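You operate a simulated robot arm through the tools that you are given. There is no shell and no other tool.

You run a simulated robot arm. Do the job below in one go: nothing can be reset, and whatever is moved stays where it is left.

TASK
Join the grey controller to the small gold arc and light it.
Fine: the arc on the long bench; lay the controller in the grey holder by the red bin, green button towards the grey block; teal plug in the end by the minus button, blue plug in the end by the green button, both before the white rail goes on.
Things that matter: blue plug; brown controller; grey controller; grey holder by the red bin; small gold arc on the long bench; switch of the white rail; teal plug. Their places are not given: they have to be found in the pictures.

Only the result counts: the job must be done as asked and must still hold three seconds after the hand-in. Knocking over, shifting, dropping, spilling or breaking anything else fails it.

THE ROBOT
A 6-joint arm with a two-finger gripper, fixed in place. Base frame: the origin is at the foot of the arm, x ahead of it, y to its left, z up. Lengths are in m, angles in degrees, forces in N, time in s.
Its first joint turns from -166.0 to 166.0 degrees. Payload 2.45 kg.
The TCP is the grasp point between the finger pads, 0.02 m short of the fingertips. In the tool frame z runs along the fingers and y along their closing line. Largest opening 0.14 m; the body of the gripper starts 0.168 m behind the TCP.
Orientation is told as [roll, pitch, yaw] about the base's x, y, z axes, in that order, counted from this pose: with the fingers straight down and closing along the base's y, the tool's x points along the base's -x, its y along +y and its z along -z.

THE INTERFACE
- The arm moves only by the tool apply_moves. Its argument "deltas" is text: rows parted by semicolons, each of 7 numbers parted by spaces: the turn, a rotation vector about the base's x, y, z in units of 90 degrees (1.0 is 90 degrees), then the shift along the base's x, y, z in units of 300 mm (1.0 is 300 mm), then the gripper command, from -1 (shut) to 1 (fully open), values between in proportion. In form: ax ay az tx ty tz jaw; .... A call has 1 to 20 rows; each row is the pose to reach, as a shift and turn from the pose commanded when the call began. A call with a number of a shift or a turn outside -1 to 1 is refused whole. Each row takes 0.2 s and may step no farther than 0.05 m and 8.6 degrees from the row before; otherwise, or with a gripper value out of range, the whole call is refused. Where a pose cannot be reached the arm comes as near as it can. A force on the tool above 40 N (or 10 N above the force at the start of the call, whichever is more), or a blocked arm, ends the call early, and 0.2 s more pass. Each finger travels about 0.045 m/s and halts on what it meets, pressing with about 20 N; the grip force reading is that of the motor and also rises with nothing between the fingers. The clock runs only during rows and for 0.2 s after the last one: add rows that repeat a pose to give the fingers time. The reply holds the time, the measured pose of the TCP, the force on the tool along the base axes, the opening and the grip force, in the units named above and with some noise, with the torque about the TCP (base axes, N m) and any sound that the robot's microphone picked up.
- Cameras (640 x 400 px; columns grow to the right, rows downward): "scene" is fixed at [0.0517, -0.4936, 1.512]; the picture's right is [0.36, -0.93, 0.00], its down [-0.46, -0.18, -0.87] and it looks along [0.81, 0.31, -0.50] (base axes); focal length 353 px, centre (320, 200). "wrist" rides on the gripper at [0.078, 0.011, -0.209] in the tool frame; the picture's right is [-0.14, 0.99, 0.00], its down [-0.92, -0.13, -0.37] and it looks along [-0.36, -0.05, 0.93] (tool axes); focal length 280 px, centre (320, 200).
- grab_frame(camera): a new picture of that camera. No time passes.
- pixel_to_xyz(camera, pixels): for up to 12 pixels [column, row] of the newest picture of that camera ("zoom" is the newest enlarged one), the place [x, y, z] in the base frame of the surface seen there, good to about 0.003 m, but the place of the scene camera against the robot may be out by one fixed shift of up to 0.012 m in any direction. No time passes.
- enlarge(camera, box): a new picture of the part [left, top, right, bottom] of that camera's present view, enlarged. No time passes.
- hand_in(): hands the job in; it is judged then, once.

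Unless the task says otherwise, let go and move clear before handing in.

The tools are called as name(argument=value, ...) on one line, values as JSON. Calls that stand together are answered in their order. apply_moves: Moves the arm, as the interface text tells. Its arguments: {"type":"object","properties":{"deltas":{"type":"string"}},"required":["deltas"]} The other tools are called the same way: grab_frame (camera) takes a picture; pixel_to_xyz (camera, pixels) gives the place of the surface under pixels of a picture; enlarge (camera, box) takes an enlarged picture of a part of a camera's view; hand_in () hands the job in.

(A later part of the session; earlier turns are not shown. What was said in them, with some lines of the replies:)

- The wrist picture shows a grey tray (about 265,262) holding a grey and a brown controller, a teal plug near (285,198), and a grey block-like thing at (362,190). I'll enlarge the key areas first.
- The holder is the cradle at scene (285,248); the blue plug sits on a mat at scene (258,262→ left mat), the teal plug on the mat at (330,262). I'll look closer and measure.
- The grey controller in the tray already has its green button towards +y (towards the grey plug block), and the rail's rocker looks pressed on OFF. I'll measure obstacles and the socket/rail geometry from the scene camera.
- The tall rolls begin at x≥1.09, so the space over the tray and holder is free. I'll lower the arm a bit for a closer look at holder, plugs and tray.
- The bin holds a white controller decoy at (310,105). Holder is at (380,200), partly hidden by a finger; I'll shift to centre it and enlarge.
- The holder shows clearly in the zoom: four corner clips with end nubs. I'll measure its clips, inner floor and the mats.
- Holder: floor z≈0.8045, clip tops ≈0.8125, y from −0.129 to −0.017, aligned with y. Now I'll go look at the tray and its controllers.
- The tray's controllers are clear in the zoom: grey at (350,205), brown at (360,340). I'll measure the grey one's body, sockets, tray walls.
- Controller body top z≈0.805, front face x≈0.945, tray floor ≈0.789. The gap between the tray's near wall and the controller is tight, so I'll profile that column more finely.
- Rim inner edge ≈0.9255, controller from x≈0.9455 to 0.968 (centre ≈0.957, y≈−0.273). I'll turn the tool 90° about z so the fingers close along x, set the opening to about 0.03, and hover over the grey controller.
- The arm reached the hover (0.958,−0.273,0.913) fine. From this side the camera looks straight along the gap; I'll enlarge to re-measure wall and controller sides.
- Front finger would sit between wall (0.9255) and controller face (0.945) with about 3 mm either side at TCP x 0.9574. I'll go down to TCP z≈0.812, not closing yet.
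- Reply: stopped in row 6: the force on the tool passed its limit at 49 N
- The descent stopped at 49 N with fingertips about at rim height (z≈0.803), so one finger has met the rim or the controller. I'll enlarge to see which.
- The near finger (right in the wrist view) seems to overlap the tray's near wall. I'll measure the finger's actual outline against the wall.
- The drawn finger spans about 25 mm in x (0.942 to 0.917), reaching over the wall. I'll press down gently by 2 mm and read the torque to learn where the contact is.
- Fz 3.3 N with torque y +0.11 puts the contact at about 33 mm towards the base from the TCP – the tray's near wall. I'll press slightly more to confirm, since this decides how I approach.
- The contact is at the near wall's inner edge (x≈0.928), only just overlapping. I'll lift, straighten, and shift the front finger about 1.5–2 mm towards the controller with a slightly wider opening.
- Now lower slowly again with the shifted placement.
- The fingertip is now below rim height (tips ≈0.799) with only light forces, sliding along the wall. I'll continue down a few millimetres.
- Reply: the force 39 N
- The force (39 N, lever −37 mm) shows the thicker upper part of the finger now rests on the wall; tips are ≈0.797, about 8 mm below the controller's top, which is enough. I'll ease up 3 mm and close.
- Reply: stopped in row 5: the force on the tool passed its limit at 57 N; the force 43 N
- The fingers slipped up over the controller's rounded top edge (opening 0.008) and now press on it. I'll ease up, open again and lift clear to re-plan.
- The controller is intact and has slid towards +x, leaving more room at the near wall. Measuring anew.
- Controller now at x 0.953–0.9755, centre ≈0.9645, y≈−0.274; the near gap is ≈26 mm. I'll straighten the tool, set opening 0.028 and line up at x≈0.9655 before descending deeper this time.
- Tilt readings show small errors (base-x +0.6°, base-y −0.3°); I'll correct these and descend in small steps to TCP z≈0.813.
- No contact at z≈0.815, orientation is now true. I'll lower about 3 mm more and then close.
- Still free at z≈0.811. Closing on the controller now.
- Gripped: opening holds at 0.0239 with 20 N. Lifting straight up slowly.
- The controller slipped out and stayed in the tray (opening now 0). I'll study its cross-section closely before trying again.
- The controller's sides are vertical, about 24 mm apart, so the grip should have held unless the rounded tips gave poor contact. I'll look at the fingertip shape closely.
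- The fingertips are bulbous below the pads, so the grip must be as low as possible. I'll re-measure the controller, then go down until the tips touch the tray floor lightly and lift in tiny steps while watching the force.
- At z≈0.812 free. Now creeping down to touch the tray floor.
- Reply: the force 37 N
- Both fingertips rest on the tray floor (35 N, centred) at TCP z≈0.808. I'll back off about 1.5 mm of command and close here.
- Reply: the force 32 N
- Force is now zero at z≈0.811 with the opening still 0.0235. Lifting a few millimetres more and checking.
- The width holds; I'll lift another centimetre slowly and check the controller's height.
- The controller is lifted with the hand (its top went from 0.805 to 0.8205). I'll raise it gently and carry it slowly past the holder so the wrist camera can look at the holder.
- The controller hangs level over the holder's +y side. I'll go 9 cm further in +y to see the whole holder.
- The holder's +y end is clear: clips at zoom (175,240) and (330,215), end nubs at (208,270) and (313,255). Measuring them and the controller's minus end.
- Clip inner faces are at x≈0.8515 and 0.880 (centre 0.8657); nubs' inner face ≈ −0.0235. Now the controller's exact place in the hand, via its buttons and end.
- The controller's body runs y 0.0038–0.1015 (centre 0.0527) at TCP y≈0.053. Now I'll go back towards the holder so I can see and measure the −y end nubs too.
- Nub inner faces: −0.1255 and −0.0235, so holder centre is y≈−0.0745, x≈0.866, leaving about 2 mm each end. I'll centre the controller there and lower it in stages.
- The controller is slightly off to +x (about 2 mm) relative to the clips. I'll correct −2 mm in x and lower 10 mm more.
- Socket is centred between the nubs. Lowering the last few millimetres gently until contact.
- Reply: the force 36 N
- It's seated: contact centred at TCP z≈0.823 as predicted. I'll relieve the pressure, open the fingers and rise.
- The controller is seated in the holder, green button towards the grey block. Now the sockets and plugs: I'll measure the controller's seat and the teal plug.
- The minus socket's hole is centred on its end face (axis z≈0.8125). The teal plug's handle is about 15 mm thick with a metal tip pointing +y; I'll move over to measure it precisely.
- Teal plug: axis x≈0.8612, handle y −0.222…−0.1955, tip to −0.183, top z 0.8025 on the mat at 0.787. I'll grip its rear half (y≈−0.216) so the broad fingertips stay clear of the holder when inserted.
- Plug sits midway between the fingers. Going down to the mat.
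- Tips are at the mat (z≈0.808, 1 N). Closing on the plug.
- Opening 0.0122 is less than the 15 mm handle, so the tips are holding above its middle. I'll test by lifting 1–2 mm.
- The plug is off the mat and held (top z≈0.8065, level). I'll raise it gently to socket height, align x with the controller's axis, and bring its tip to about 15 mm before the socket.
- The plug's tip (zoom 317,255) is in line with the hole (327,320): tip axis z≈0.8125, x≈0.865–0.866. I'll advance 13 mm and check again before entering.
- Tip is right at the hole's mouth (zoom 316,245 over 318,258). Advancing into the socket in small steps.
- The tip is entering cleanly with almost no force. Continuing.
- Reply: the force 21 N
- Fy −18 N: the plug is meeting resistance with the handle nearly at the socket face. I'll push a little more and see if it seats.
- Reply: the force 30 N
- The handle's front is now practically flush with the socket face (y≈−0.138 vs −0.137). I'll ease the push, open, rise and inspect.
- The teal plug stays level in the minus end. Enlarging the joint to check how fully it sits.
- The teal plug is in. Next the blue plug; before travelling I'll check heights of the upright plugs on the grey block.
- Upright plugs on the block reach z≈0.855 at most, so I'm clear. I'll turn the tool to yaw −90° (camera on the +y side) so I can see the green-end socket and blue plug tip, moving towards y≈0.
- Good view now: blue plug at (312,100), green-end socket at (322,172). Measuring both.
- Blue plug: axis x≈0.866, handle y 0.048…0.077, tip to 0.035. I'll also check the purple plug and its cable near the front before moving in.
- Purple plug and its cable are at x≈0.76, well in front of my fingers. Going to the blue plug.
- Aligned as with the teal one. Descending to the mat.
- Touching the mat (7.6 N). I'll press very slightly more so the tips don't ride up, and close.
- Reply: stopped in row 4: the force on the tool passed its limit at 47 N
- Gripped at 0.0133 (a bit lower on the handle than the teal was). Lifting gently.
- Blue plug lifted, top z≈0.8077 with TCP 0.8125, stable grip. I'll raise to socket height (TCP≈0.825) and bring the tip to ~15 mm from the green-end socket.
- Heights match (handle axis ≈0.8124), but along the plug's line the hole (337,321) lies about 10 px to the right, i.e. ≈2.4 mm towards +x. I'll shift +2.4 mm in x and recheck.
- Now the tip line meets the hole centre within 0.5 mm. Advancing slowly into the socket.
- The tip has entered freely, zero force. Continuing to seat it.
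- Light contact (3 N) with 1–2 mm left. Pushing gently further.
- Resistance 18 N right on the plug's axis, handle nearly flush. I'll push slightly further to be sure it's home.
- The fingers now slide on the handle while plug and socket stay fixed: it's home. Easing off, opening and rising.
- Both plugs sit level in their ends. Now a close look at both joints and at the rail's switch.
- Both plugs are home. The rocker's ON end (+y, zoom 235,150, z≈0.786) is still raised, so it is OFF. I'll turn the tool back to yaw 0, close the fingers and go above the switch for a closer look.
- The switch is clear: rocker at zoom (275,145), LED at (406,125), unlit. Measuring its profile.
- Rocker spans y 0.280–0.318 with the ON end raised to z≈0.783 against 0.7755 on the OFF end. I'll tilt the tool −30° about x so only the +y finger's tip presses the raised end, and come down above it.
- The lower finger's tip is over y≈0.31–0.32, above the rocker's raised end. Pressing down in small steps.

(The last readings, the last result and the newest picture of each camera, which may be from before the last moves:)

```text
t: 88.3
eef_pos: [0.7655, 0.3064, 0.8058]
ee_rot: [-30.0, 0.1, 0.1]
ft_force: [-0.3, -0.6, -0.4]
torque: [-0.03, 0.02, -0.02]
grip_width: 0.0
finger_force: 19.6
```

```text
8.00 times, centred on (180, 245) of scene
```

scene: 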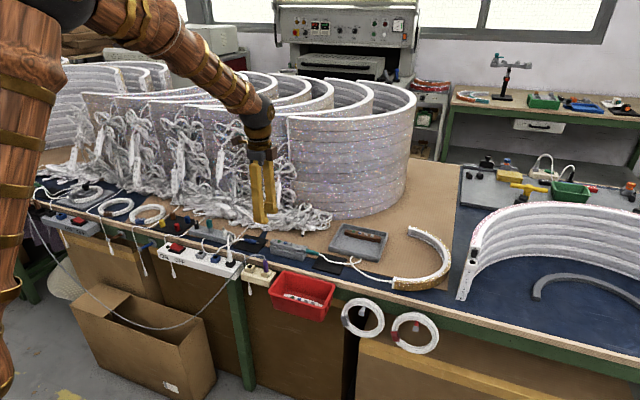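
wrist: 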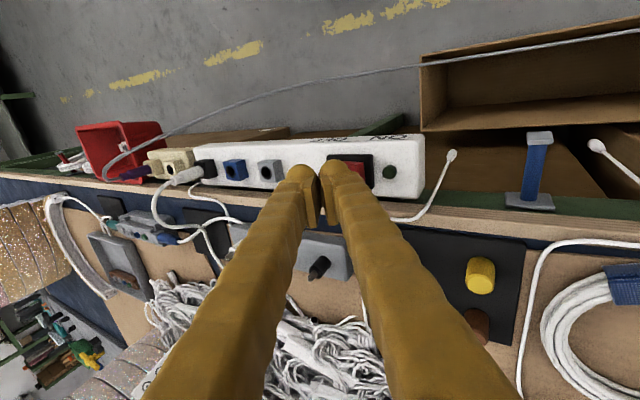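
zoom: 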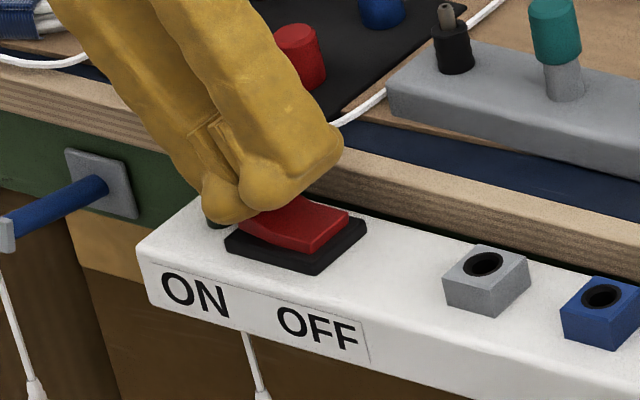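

apply_moves(deltas="0 0 0 0 0 -0.005 -1; 0 0 0 0 0 -0.01 -1; 0 0 0 0 0 -0.015 -1; 0 0 0 0 0 -0.015 -1")

enlarge(camera="scene", box=[140, 220, 220, 270])

```text
t: 89.3
eef_pos: [0.7663, 0.3044, 0.8023]
ee_rot: [-30.0, 0.1, -0.1]
ft_force: [0.8, 0.7, 2.0]
torque: [0.02, 0.01, -0.01]
grip_width: 0.0001
finger_force: 20.4
```

```text
8.00 times, centred on (180, 245) of scene
```

zoom: 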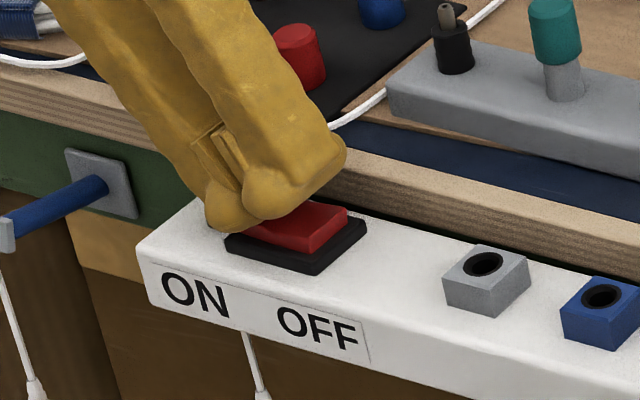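

First touch (2 N). Continuing to press.

apply_moves(deltas="0 0 0 0 0 -0.004 -1; 0 0 0 0 0 -0.008 -1; 0 0 0 0 0 -0.008 -1")

```text
t: 90.1
eef_pos: [0.7664, 0.3056, 0.7993]
ee_rot: [-29.9, 0.0, -0.1]
ft_force: [0.2, 0.2, -0.4]
torque: [0.0, -0.03, 0.04]
grip_width: 0.0
finger_force: 19.7
heard: click
```

A click was heard and the force vanished – the rocker has flipped. I'll rise and look at the switch light and the arc.

apply_moves(deltas="0 0 0 0 0 0.05 -1; 0 0 0 0 0 0.15 -1; 0 0 0 0 0 0.25 -1; 0 0 0 0 0 0.35 -1; 0.08 0 0 0 0 0.4 -1; 0.16 0 0 0 0 0.45 -1; 0.24 0 0 0 0 0.45 -1; 0.32 0 0 0 0 0.45 -1; 0.3333 0 0 0 0 0.45 -1")

grab_frame(camera="scene")

enlarge(camera="scene", box=[140, 220, 220, 270])

enlarge(camera="scene", box=[240, 200, 460, 300])

```text
t: 92.1
eef_pos: [0.766, 0.3069, 0.9347]
ee_rot: [0.1, 0.0, 0.0]
ft_force: [0.1, 0.4, -0.5]
torque: [0.03, -0.01, -0.01]
grip_width: 0.0002
finger_force: 20.1
```

```text
taken
```

scene: 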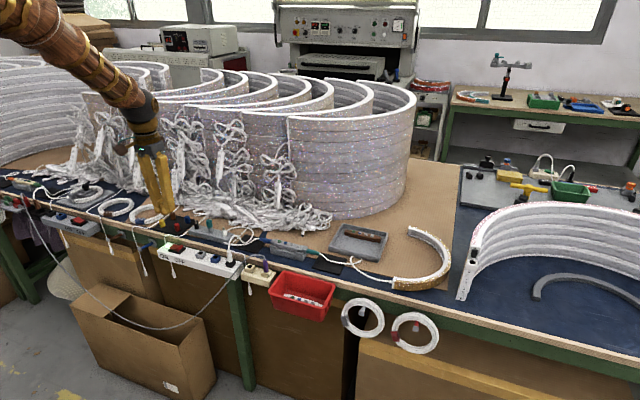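

```text
8.00 times, centred on (180, 245) of scene
```

zoom: 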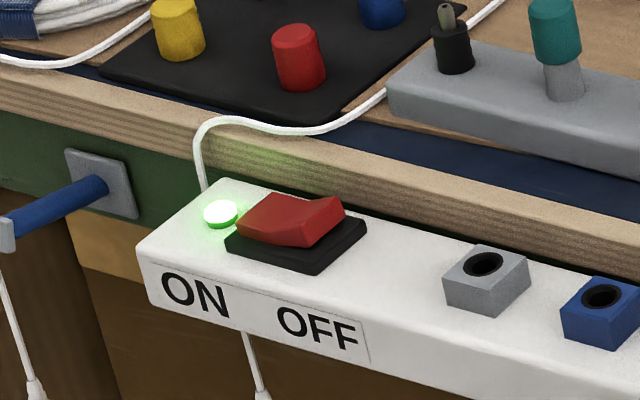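

```text
2.91 times, centred on (350, 250) of scene
```

zoom: 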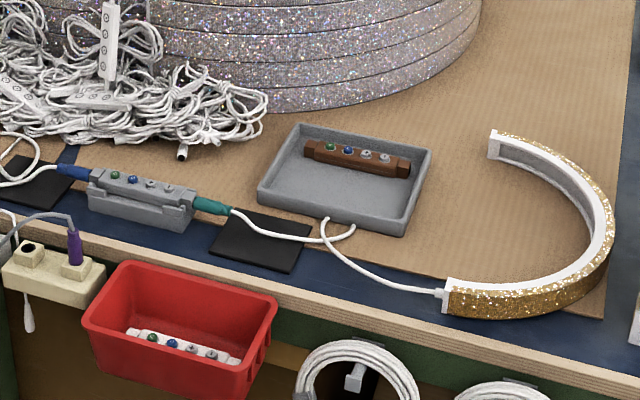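

The rail's light is green (zoom 220,213): it's on. The arc doesn't look lit yet, so I'll enlarge the arc and the controller.

enlarge(camera="scene", box=[380, 215, 460, 300])

enlarge(camera="scene", box=[250, 225, 330, 275])

```text
4.71 times, centred on (420, 258) of scene
```

zoom: 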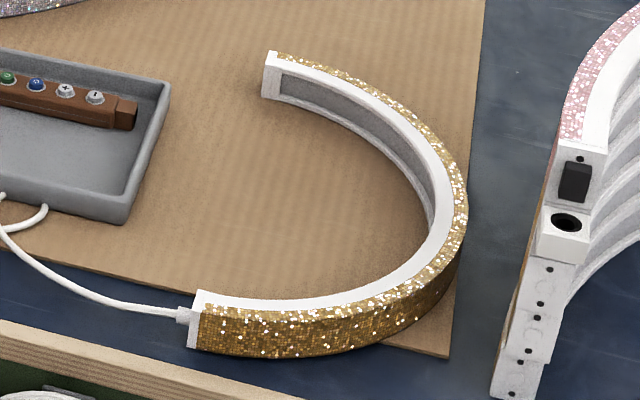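

```text
8.00 times, centred on (290, 250) of scene
```

zoom: 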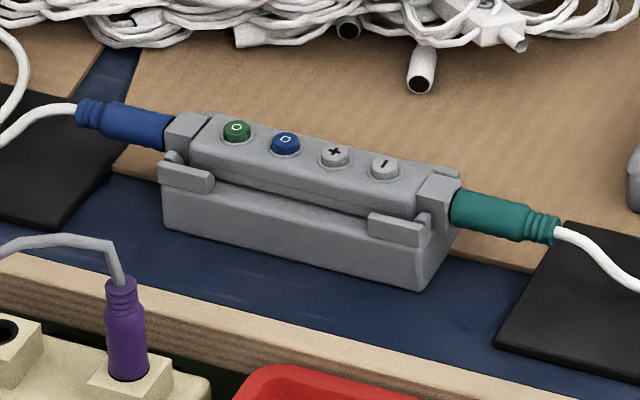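

The arc's channel is still dark, so the controller itself has to be switched on with its green button. I'll travel back over the controller with open fingers to locate the green button exactly.

apply_moves(deltas="0 0 0 0.01 -0.05 0 -0.8; 0 0 0 0.02 -0.15 0 -0.4; 0 0 0 0.03 -0.27 0 0; 0 0 0 0.05 -0.4 0 0.4; 0 0 0 0.07 -0.53 0 0.8; 0 0 0 0.09 -0.66 0 1; 0 0 0 0.1 -0.8 0 1; 0 0 0 0.11 -0.92 0 1; 0 0 0 0.11 -1.0 0 1")

apply_moves(deltas="0 0 0 0 -0.08 0 1; 0 0 0 0 -0.17 0 1; 0 0 0 0 -0.2 0 1")

grab_frame(camera="wrist")

enlarge(camera="wrist", box=[230, 150, 410, 250])

```text
t: 94.1
eef_pos: [0.7992, 0.0046, 0.9347]
ee_rot: [0.0, 0.0, 0.0]
ft_force: [0.1, 0.7, 0.0]
torque: [-0.02, 0.0, -0.03]
grip_width: 0.1399
finger_force: 0.1
```

```text
t: 94.9
eef_pos: [0.7991, -0.0545, 0.9352]
ee_rot: [0.0, 0.1, 0.0]
ft_force: [0.3, 0.5, -0.3]
torque: [0.01, 0.04, 0.0]
grip_width: 0.1399
finger_force: 0.1
```

```text
taken
```

wrist: 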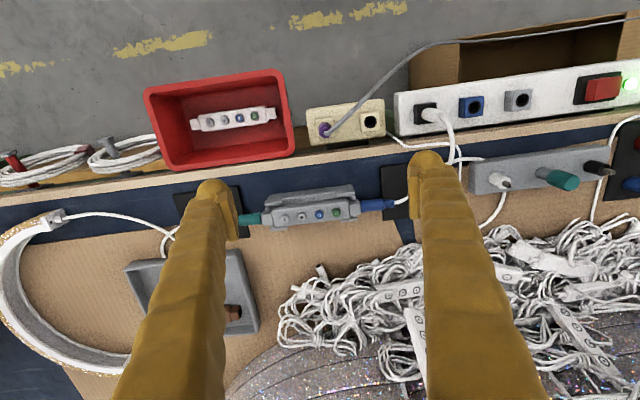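

```text
3.56 times, centred on (320, 200) of wrist
```

zoom: 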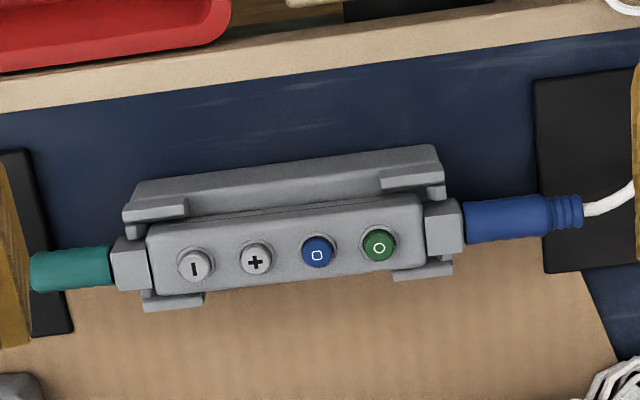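

Both plugs look flush from above; the controller rests against the rear clips. Measuring the green button and its neighbours.

pixel_to_xyz(camera="zoom", pixels=[[380, 244], [375, 240], [385, 248], [317, 250], [256, 257], [195, 264], [440, 220], [410, 215], [350, 225], [500, 215], [112, 255], [465, 215]])

pixel_to_xyz(camera="zoom", pixels=[[380, 231], [380, 238], [380, 256], [366, 245], [394, 243], [349, 215], [349, 280], [418, 195], [422, 255], [148, 225], [152, 290], [380, 265]])

```text
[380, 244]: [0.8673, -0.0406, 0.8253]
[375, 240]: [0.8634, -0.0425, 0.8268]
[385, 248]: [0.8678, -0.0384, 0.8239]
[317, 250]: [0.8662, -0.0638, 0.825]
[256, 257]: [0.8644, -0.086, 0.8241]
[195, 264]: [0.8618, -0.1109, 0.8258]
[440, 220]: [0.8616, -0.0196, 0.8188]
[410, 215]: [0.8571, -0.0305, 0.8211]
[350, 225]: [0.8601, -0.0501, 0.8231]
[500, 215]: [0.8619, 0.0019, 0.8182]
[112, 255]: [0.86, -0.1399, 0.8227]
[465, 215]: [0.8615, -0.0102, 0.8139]
```

```text
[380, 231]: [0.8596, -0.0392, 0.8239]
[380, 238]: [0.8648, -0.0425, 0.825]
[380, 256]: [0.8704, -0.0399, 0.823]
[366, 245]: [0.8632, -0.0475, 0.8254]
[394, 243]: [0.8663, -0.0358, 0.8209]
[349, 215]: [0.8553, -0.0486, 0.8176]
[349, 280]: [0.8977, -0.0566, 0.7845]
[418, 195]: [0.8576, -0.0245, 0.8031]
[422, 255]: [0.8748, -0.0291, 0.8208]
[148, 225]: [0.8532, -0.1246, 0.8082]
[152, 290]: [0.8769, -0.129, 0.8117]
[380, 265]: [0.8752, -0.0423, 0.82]
```

Green button: (0.8655, −0.041), top z≈0.825. I'll close the fingers, tilt −30° as for the switch, and come to just above it.

apply_moves(deltas="0 0 0 0.03 0 0 0.6; 0 0 0 0.08 0.01 0 0.2; 0 0 0 0.13 0.02 0 -0.2; 0 0 0 0.18 0.0217 0 -0.6; -0.08 0 0 0.2217 0.0217 0 -0.8; -0.16 0 0 0.2217 0.0217 0 -1; -0.24 0 0 0.2217 0.0217 0 -1; -0.32 0 0 0.2217 0.0217 0 -1; -0.3333 0 0 0.2217 0.0217 -0.06 -1; -0.3333 0 0 0.2217 0.0217 -0.13 -1; -0.3333 0 0 0.2217 0.0217 -0.19 -1; -0.3333 0 0 0.2217 0.0217 -0.2333 -1; -0.3333 0 0 0.2217 0.0217 -0.2333 -1")

enlarge(camera="scene", box=[240, 215, 320, 265])

enlarge(camera="wrist", box=[250, 110, 410, 210])

```text
t: 97.7
eef_pos: [0.8659, -0.0474, 0.8658]
ee_rot: [-30.0, 0.0, 0.0]
ft_force: [0.5, 0.8, 0.0]
torque: [-0.02, -0.05, 0.0]
grip_width: 0.0
finger_force: 19.7
```

```text
8.00 times, centred on (280, 240) of scene
```

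zoom: 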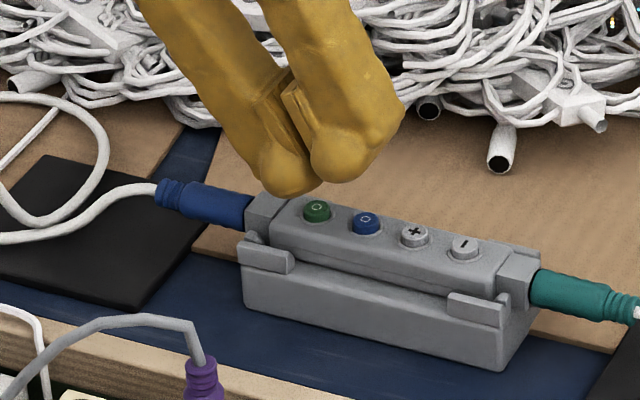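

```text
4.00 times, centred on (330, 160) of wrist
```

zoom: 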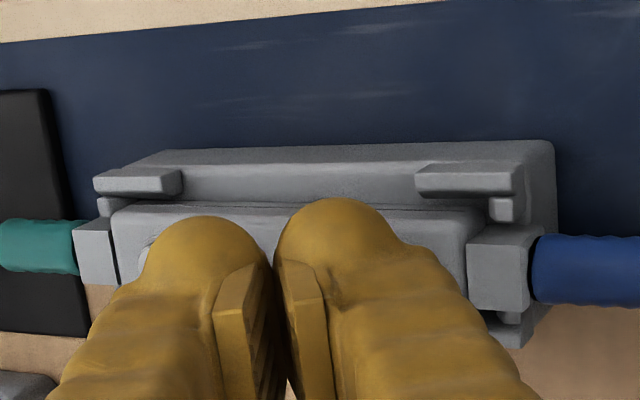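

Lower fingertip is over the green button. Creeping down with force watch.

apply_moves(deltas="0 0 0 0 0 -0.02 -1; 0 0 0 0 0 -0.035 -1; 0 0 0 0 0 -0.042 -1; 0 0 0 0 0 -0.048 -1; 0 0 0 0 0 -0.048 -1")

enlarge(camera="scene", box=[240, 215, 320, 265])

```text
t: 98.9
eef_pos: [0.8655, -0.0478, 0.8502]
ee_rot: [-30.0, 0.0, 0.0]
ft_force: [0.7, 0.1, -0.1]
torque: [-0.01, 0.02, 0.02]
grip_width: 0.0001
finger_force: 20.1
```

```text
8.00 times, centred on (280, 240) of scene
```

zoom: 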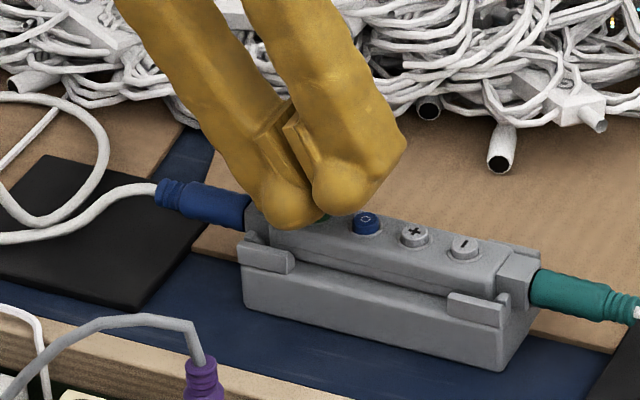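

apply_moves(deltas="0 0 0 0 0 -0.004 -1; 0 0 0 0 0 -0.007 -1; 0 0 0 0 0 -0.01 -1; 0 0 0 0 0 -0.01 -1")

```text
t: 99.9
eef_pos: [0.8658, -0.0484, 0.8473]
ee_rot: [-29.9, 0.1, 0.0]
ft_force: [0.5, -1.1, 1.4]
torque: [-0.01, 0.03, 0.01]
grip_width: 0.0
finger_force: 20.2
```

Light touch (1.4 N). Pressing on in half-millimetre steps.

apply_moves(deltas="0 0 0 0 0 -0.0017 -1; 0 0 0 0 0 -0.0034 -1; 0 0 0 0 0 -0.005 -1; 0 0 0 0 0 -0.005 -1")

```text
t: 100.9
eef_pos: [0.8651, -0.0484, 0.8442]
ee_rot: [-29.9, 0.0, 0.0]
ft_force: [1.2, 0.1, 2.1]
torque: [0.03, -0.02, -0.02]
grip_width: 0.0
finger_force: 19.8
heard: click
```

A click was heard from the button. I'll rise and check whether the arc is lit.

apply_moves(deltas="0 0 0 0 0 0.02 -1; 0 0 0 0 0 0.08 -1; 0 0 0 0 0 0.18 -1; 0 0 0 0 0 0.28 -1; 0 0 0 0 0 0.3 -1")

enlarge(camera="scene", box=[240, 200, 460, 300])

enlarge(camera="scene", box=[380, 215, 460, 300])

enlarge(camera="scene", box=[250, 225, 330, 275])

```text
t: 102.1
eef_pos: [0.8654, -0.0478, 0.9345]
ee_rot: [-30.1, 0.0, 0.0]
ft_force: [0.1, -0.9, 0.4]
torque: [0.0, -0.01, -0.01]
grip_width: 0.0
finger_force: 20.1
```

```text
2.91 times, centred on (350, 250) of scene
```

zoom: 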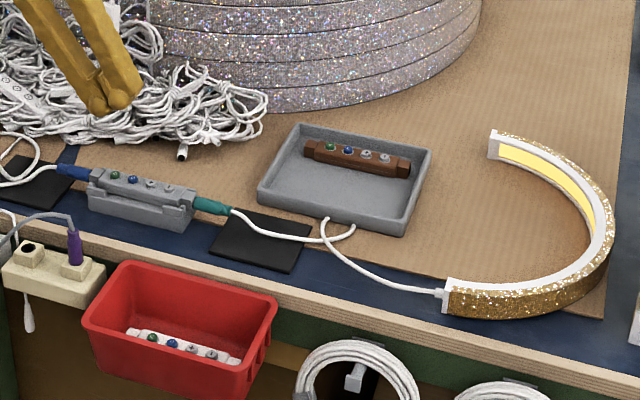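

```text
4.71 times, centred on (420, 258) of scene
```

zoom: 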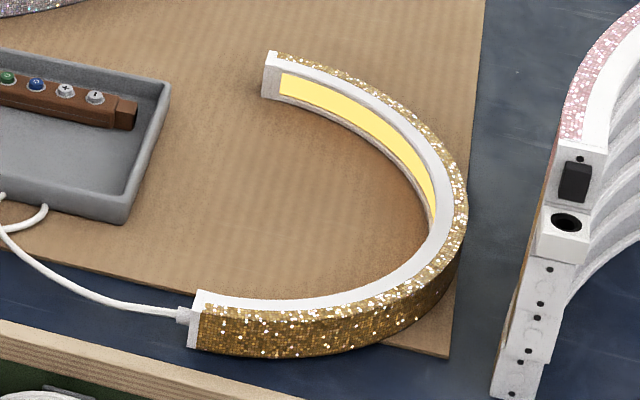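

```text
8.00 times, centred on (290, 250) of scene
```

zoom: 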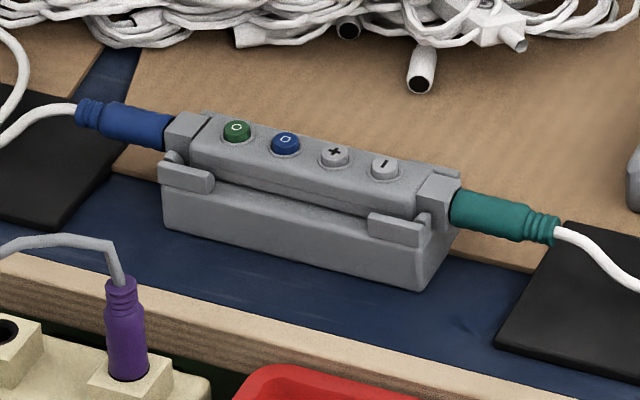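

The arc glows yellow along its channel (zoom 350,120), the rail's light is on, and both plugs sit in the controller in its holder. I'll straighten the tool, move well clear and take one last look.

apply_moves(deltas="0.08 0 0 -0.05 0 0.05 -1; 0.16 0 0 -0.12 0 0.12 -1; 0.24 0 0 -0.2 0 0.2 -0.9; 0.32 0 0 -0.28 0 0.28 -0.7; 0.3333 0 0 -0.33 0 0.36 -0.5; 0.3333 0 0 -0.33 0 0.42 -0.5; 0.3333 0 0 -0.33 0 0.42 -0.5")

grab_frame(camera="scene")

grab_frame(camera="wrist")

enlarge(camera="scene", box=[140, 210, 460, 370])

```text
t: 103.7
eef_pos: [0.767, -0.0494, 1.0612]
ee_rot: [-0.1, 0.0, 0.0]
ft_force: [0.5, -0.1, -0.2]
torque: [0.0, -0.03, 0.03]
grip_width: 0.035
finger_force: 0.0
```

```text
taken
```

scene: 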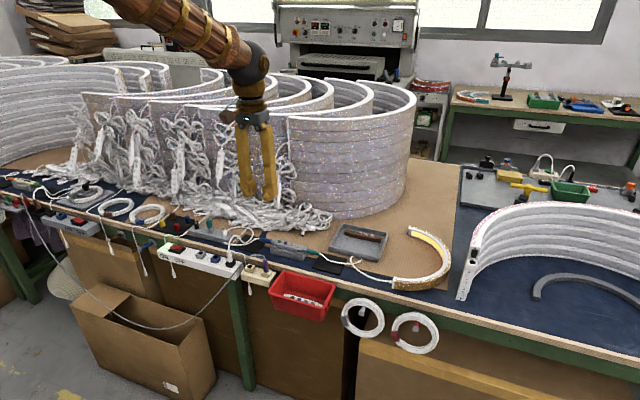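

```text
taken
```

wrist: 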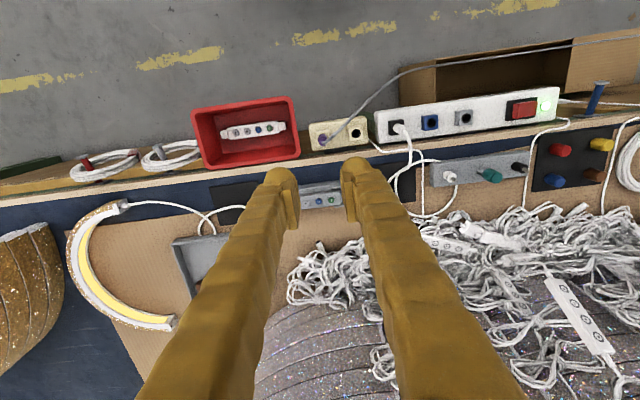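

```text
2.00 times, centred on (300, 290) of scene
```

zoom: 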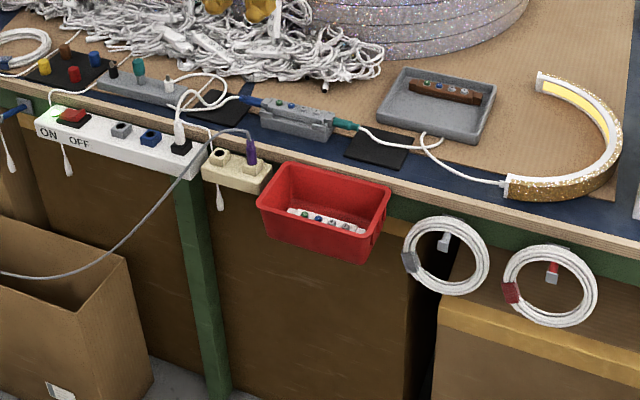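

The last pictures show the arc glowing (zoom 585,110), the rail's green light on (58,112), and both plugs in the grey controller in its holder (295,115). The tray, brown controller, bin and other items look unmoved, and the arm is clear, so I'm handing in.

hand_in()

```text
The job is handed in.
```

The grey controller is joined to the small gold arc, and the arc is lit. I handed the job in at that point; no verdict has come back.

- **Controller:** it lies in the grey holder by the red bin, with the green button towards the grey block.
- **Plugs:** the teal plug is in the end by the minus button and the blue plug in the end by the green button. Both went in before the rail was switched on.
- **Rail:** I pressed the rocker to ON. It clicked and the rail's green light came on.
- **Lighting it:** the arc stayed dark with the rail on, so I also pressed the controller's green button once. After that the arc glowed yellow.

Taking the controller out of the tray took several tries. Twice the fingers slipped off it, and on some attempts a finger pressed on the tray's wall or floor with up to about 50 N. In the last pictures the tray, the brown controller and everything else looked unmoved. I let go and moved the arm clear before handing in.
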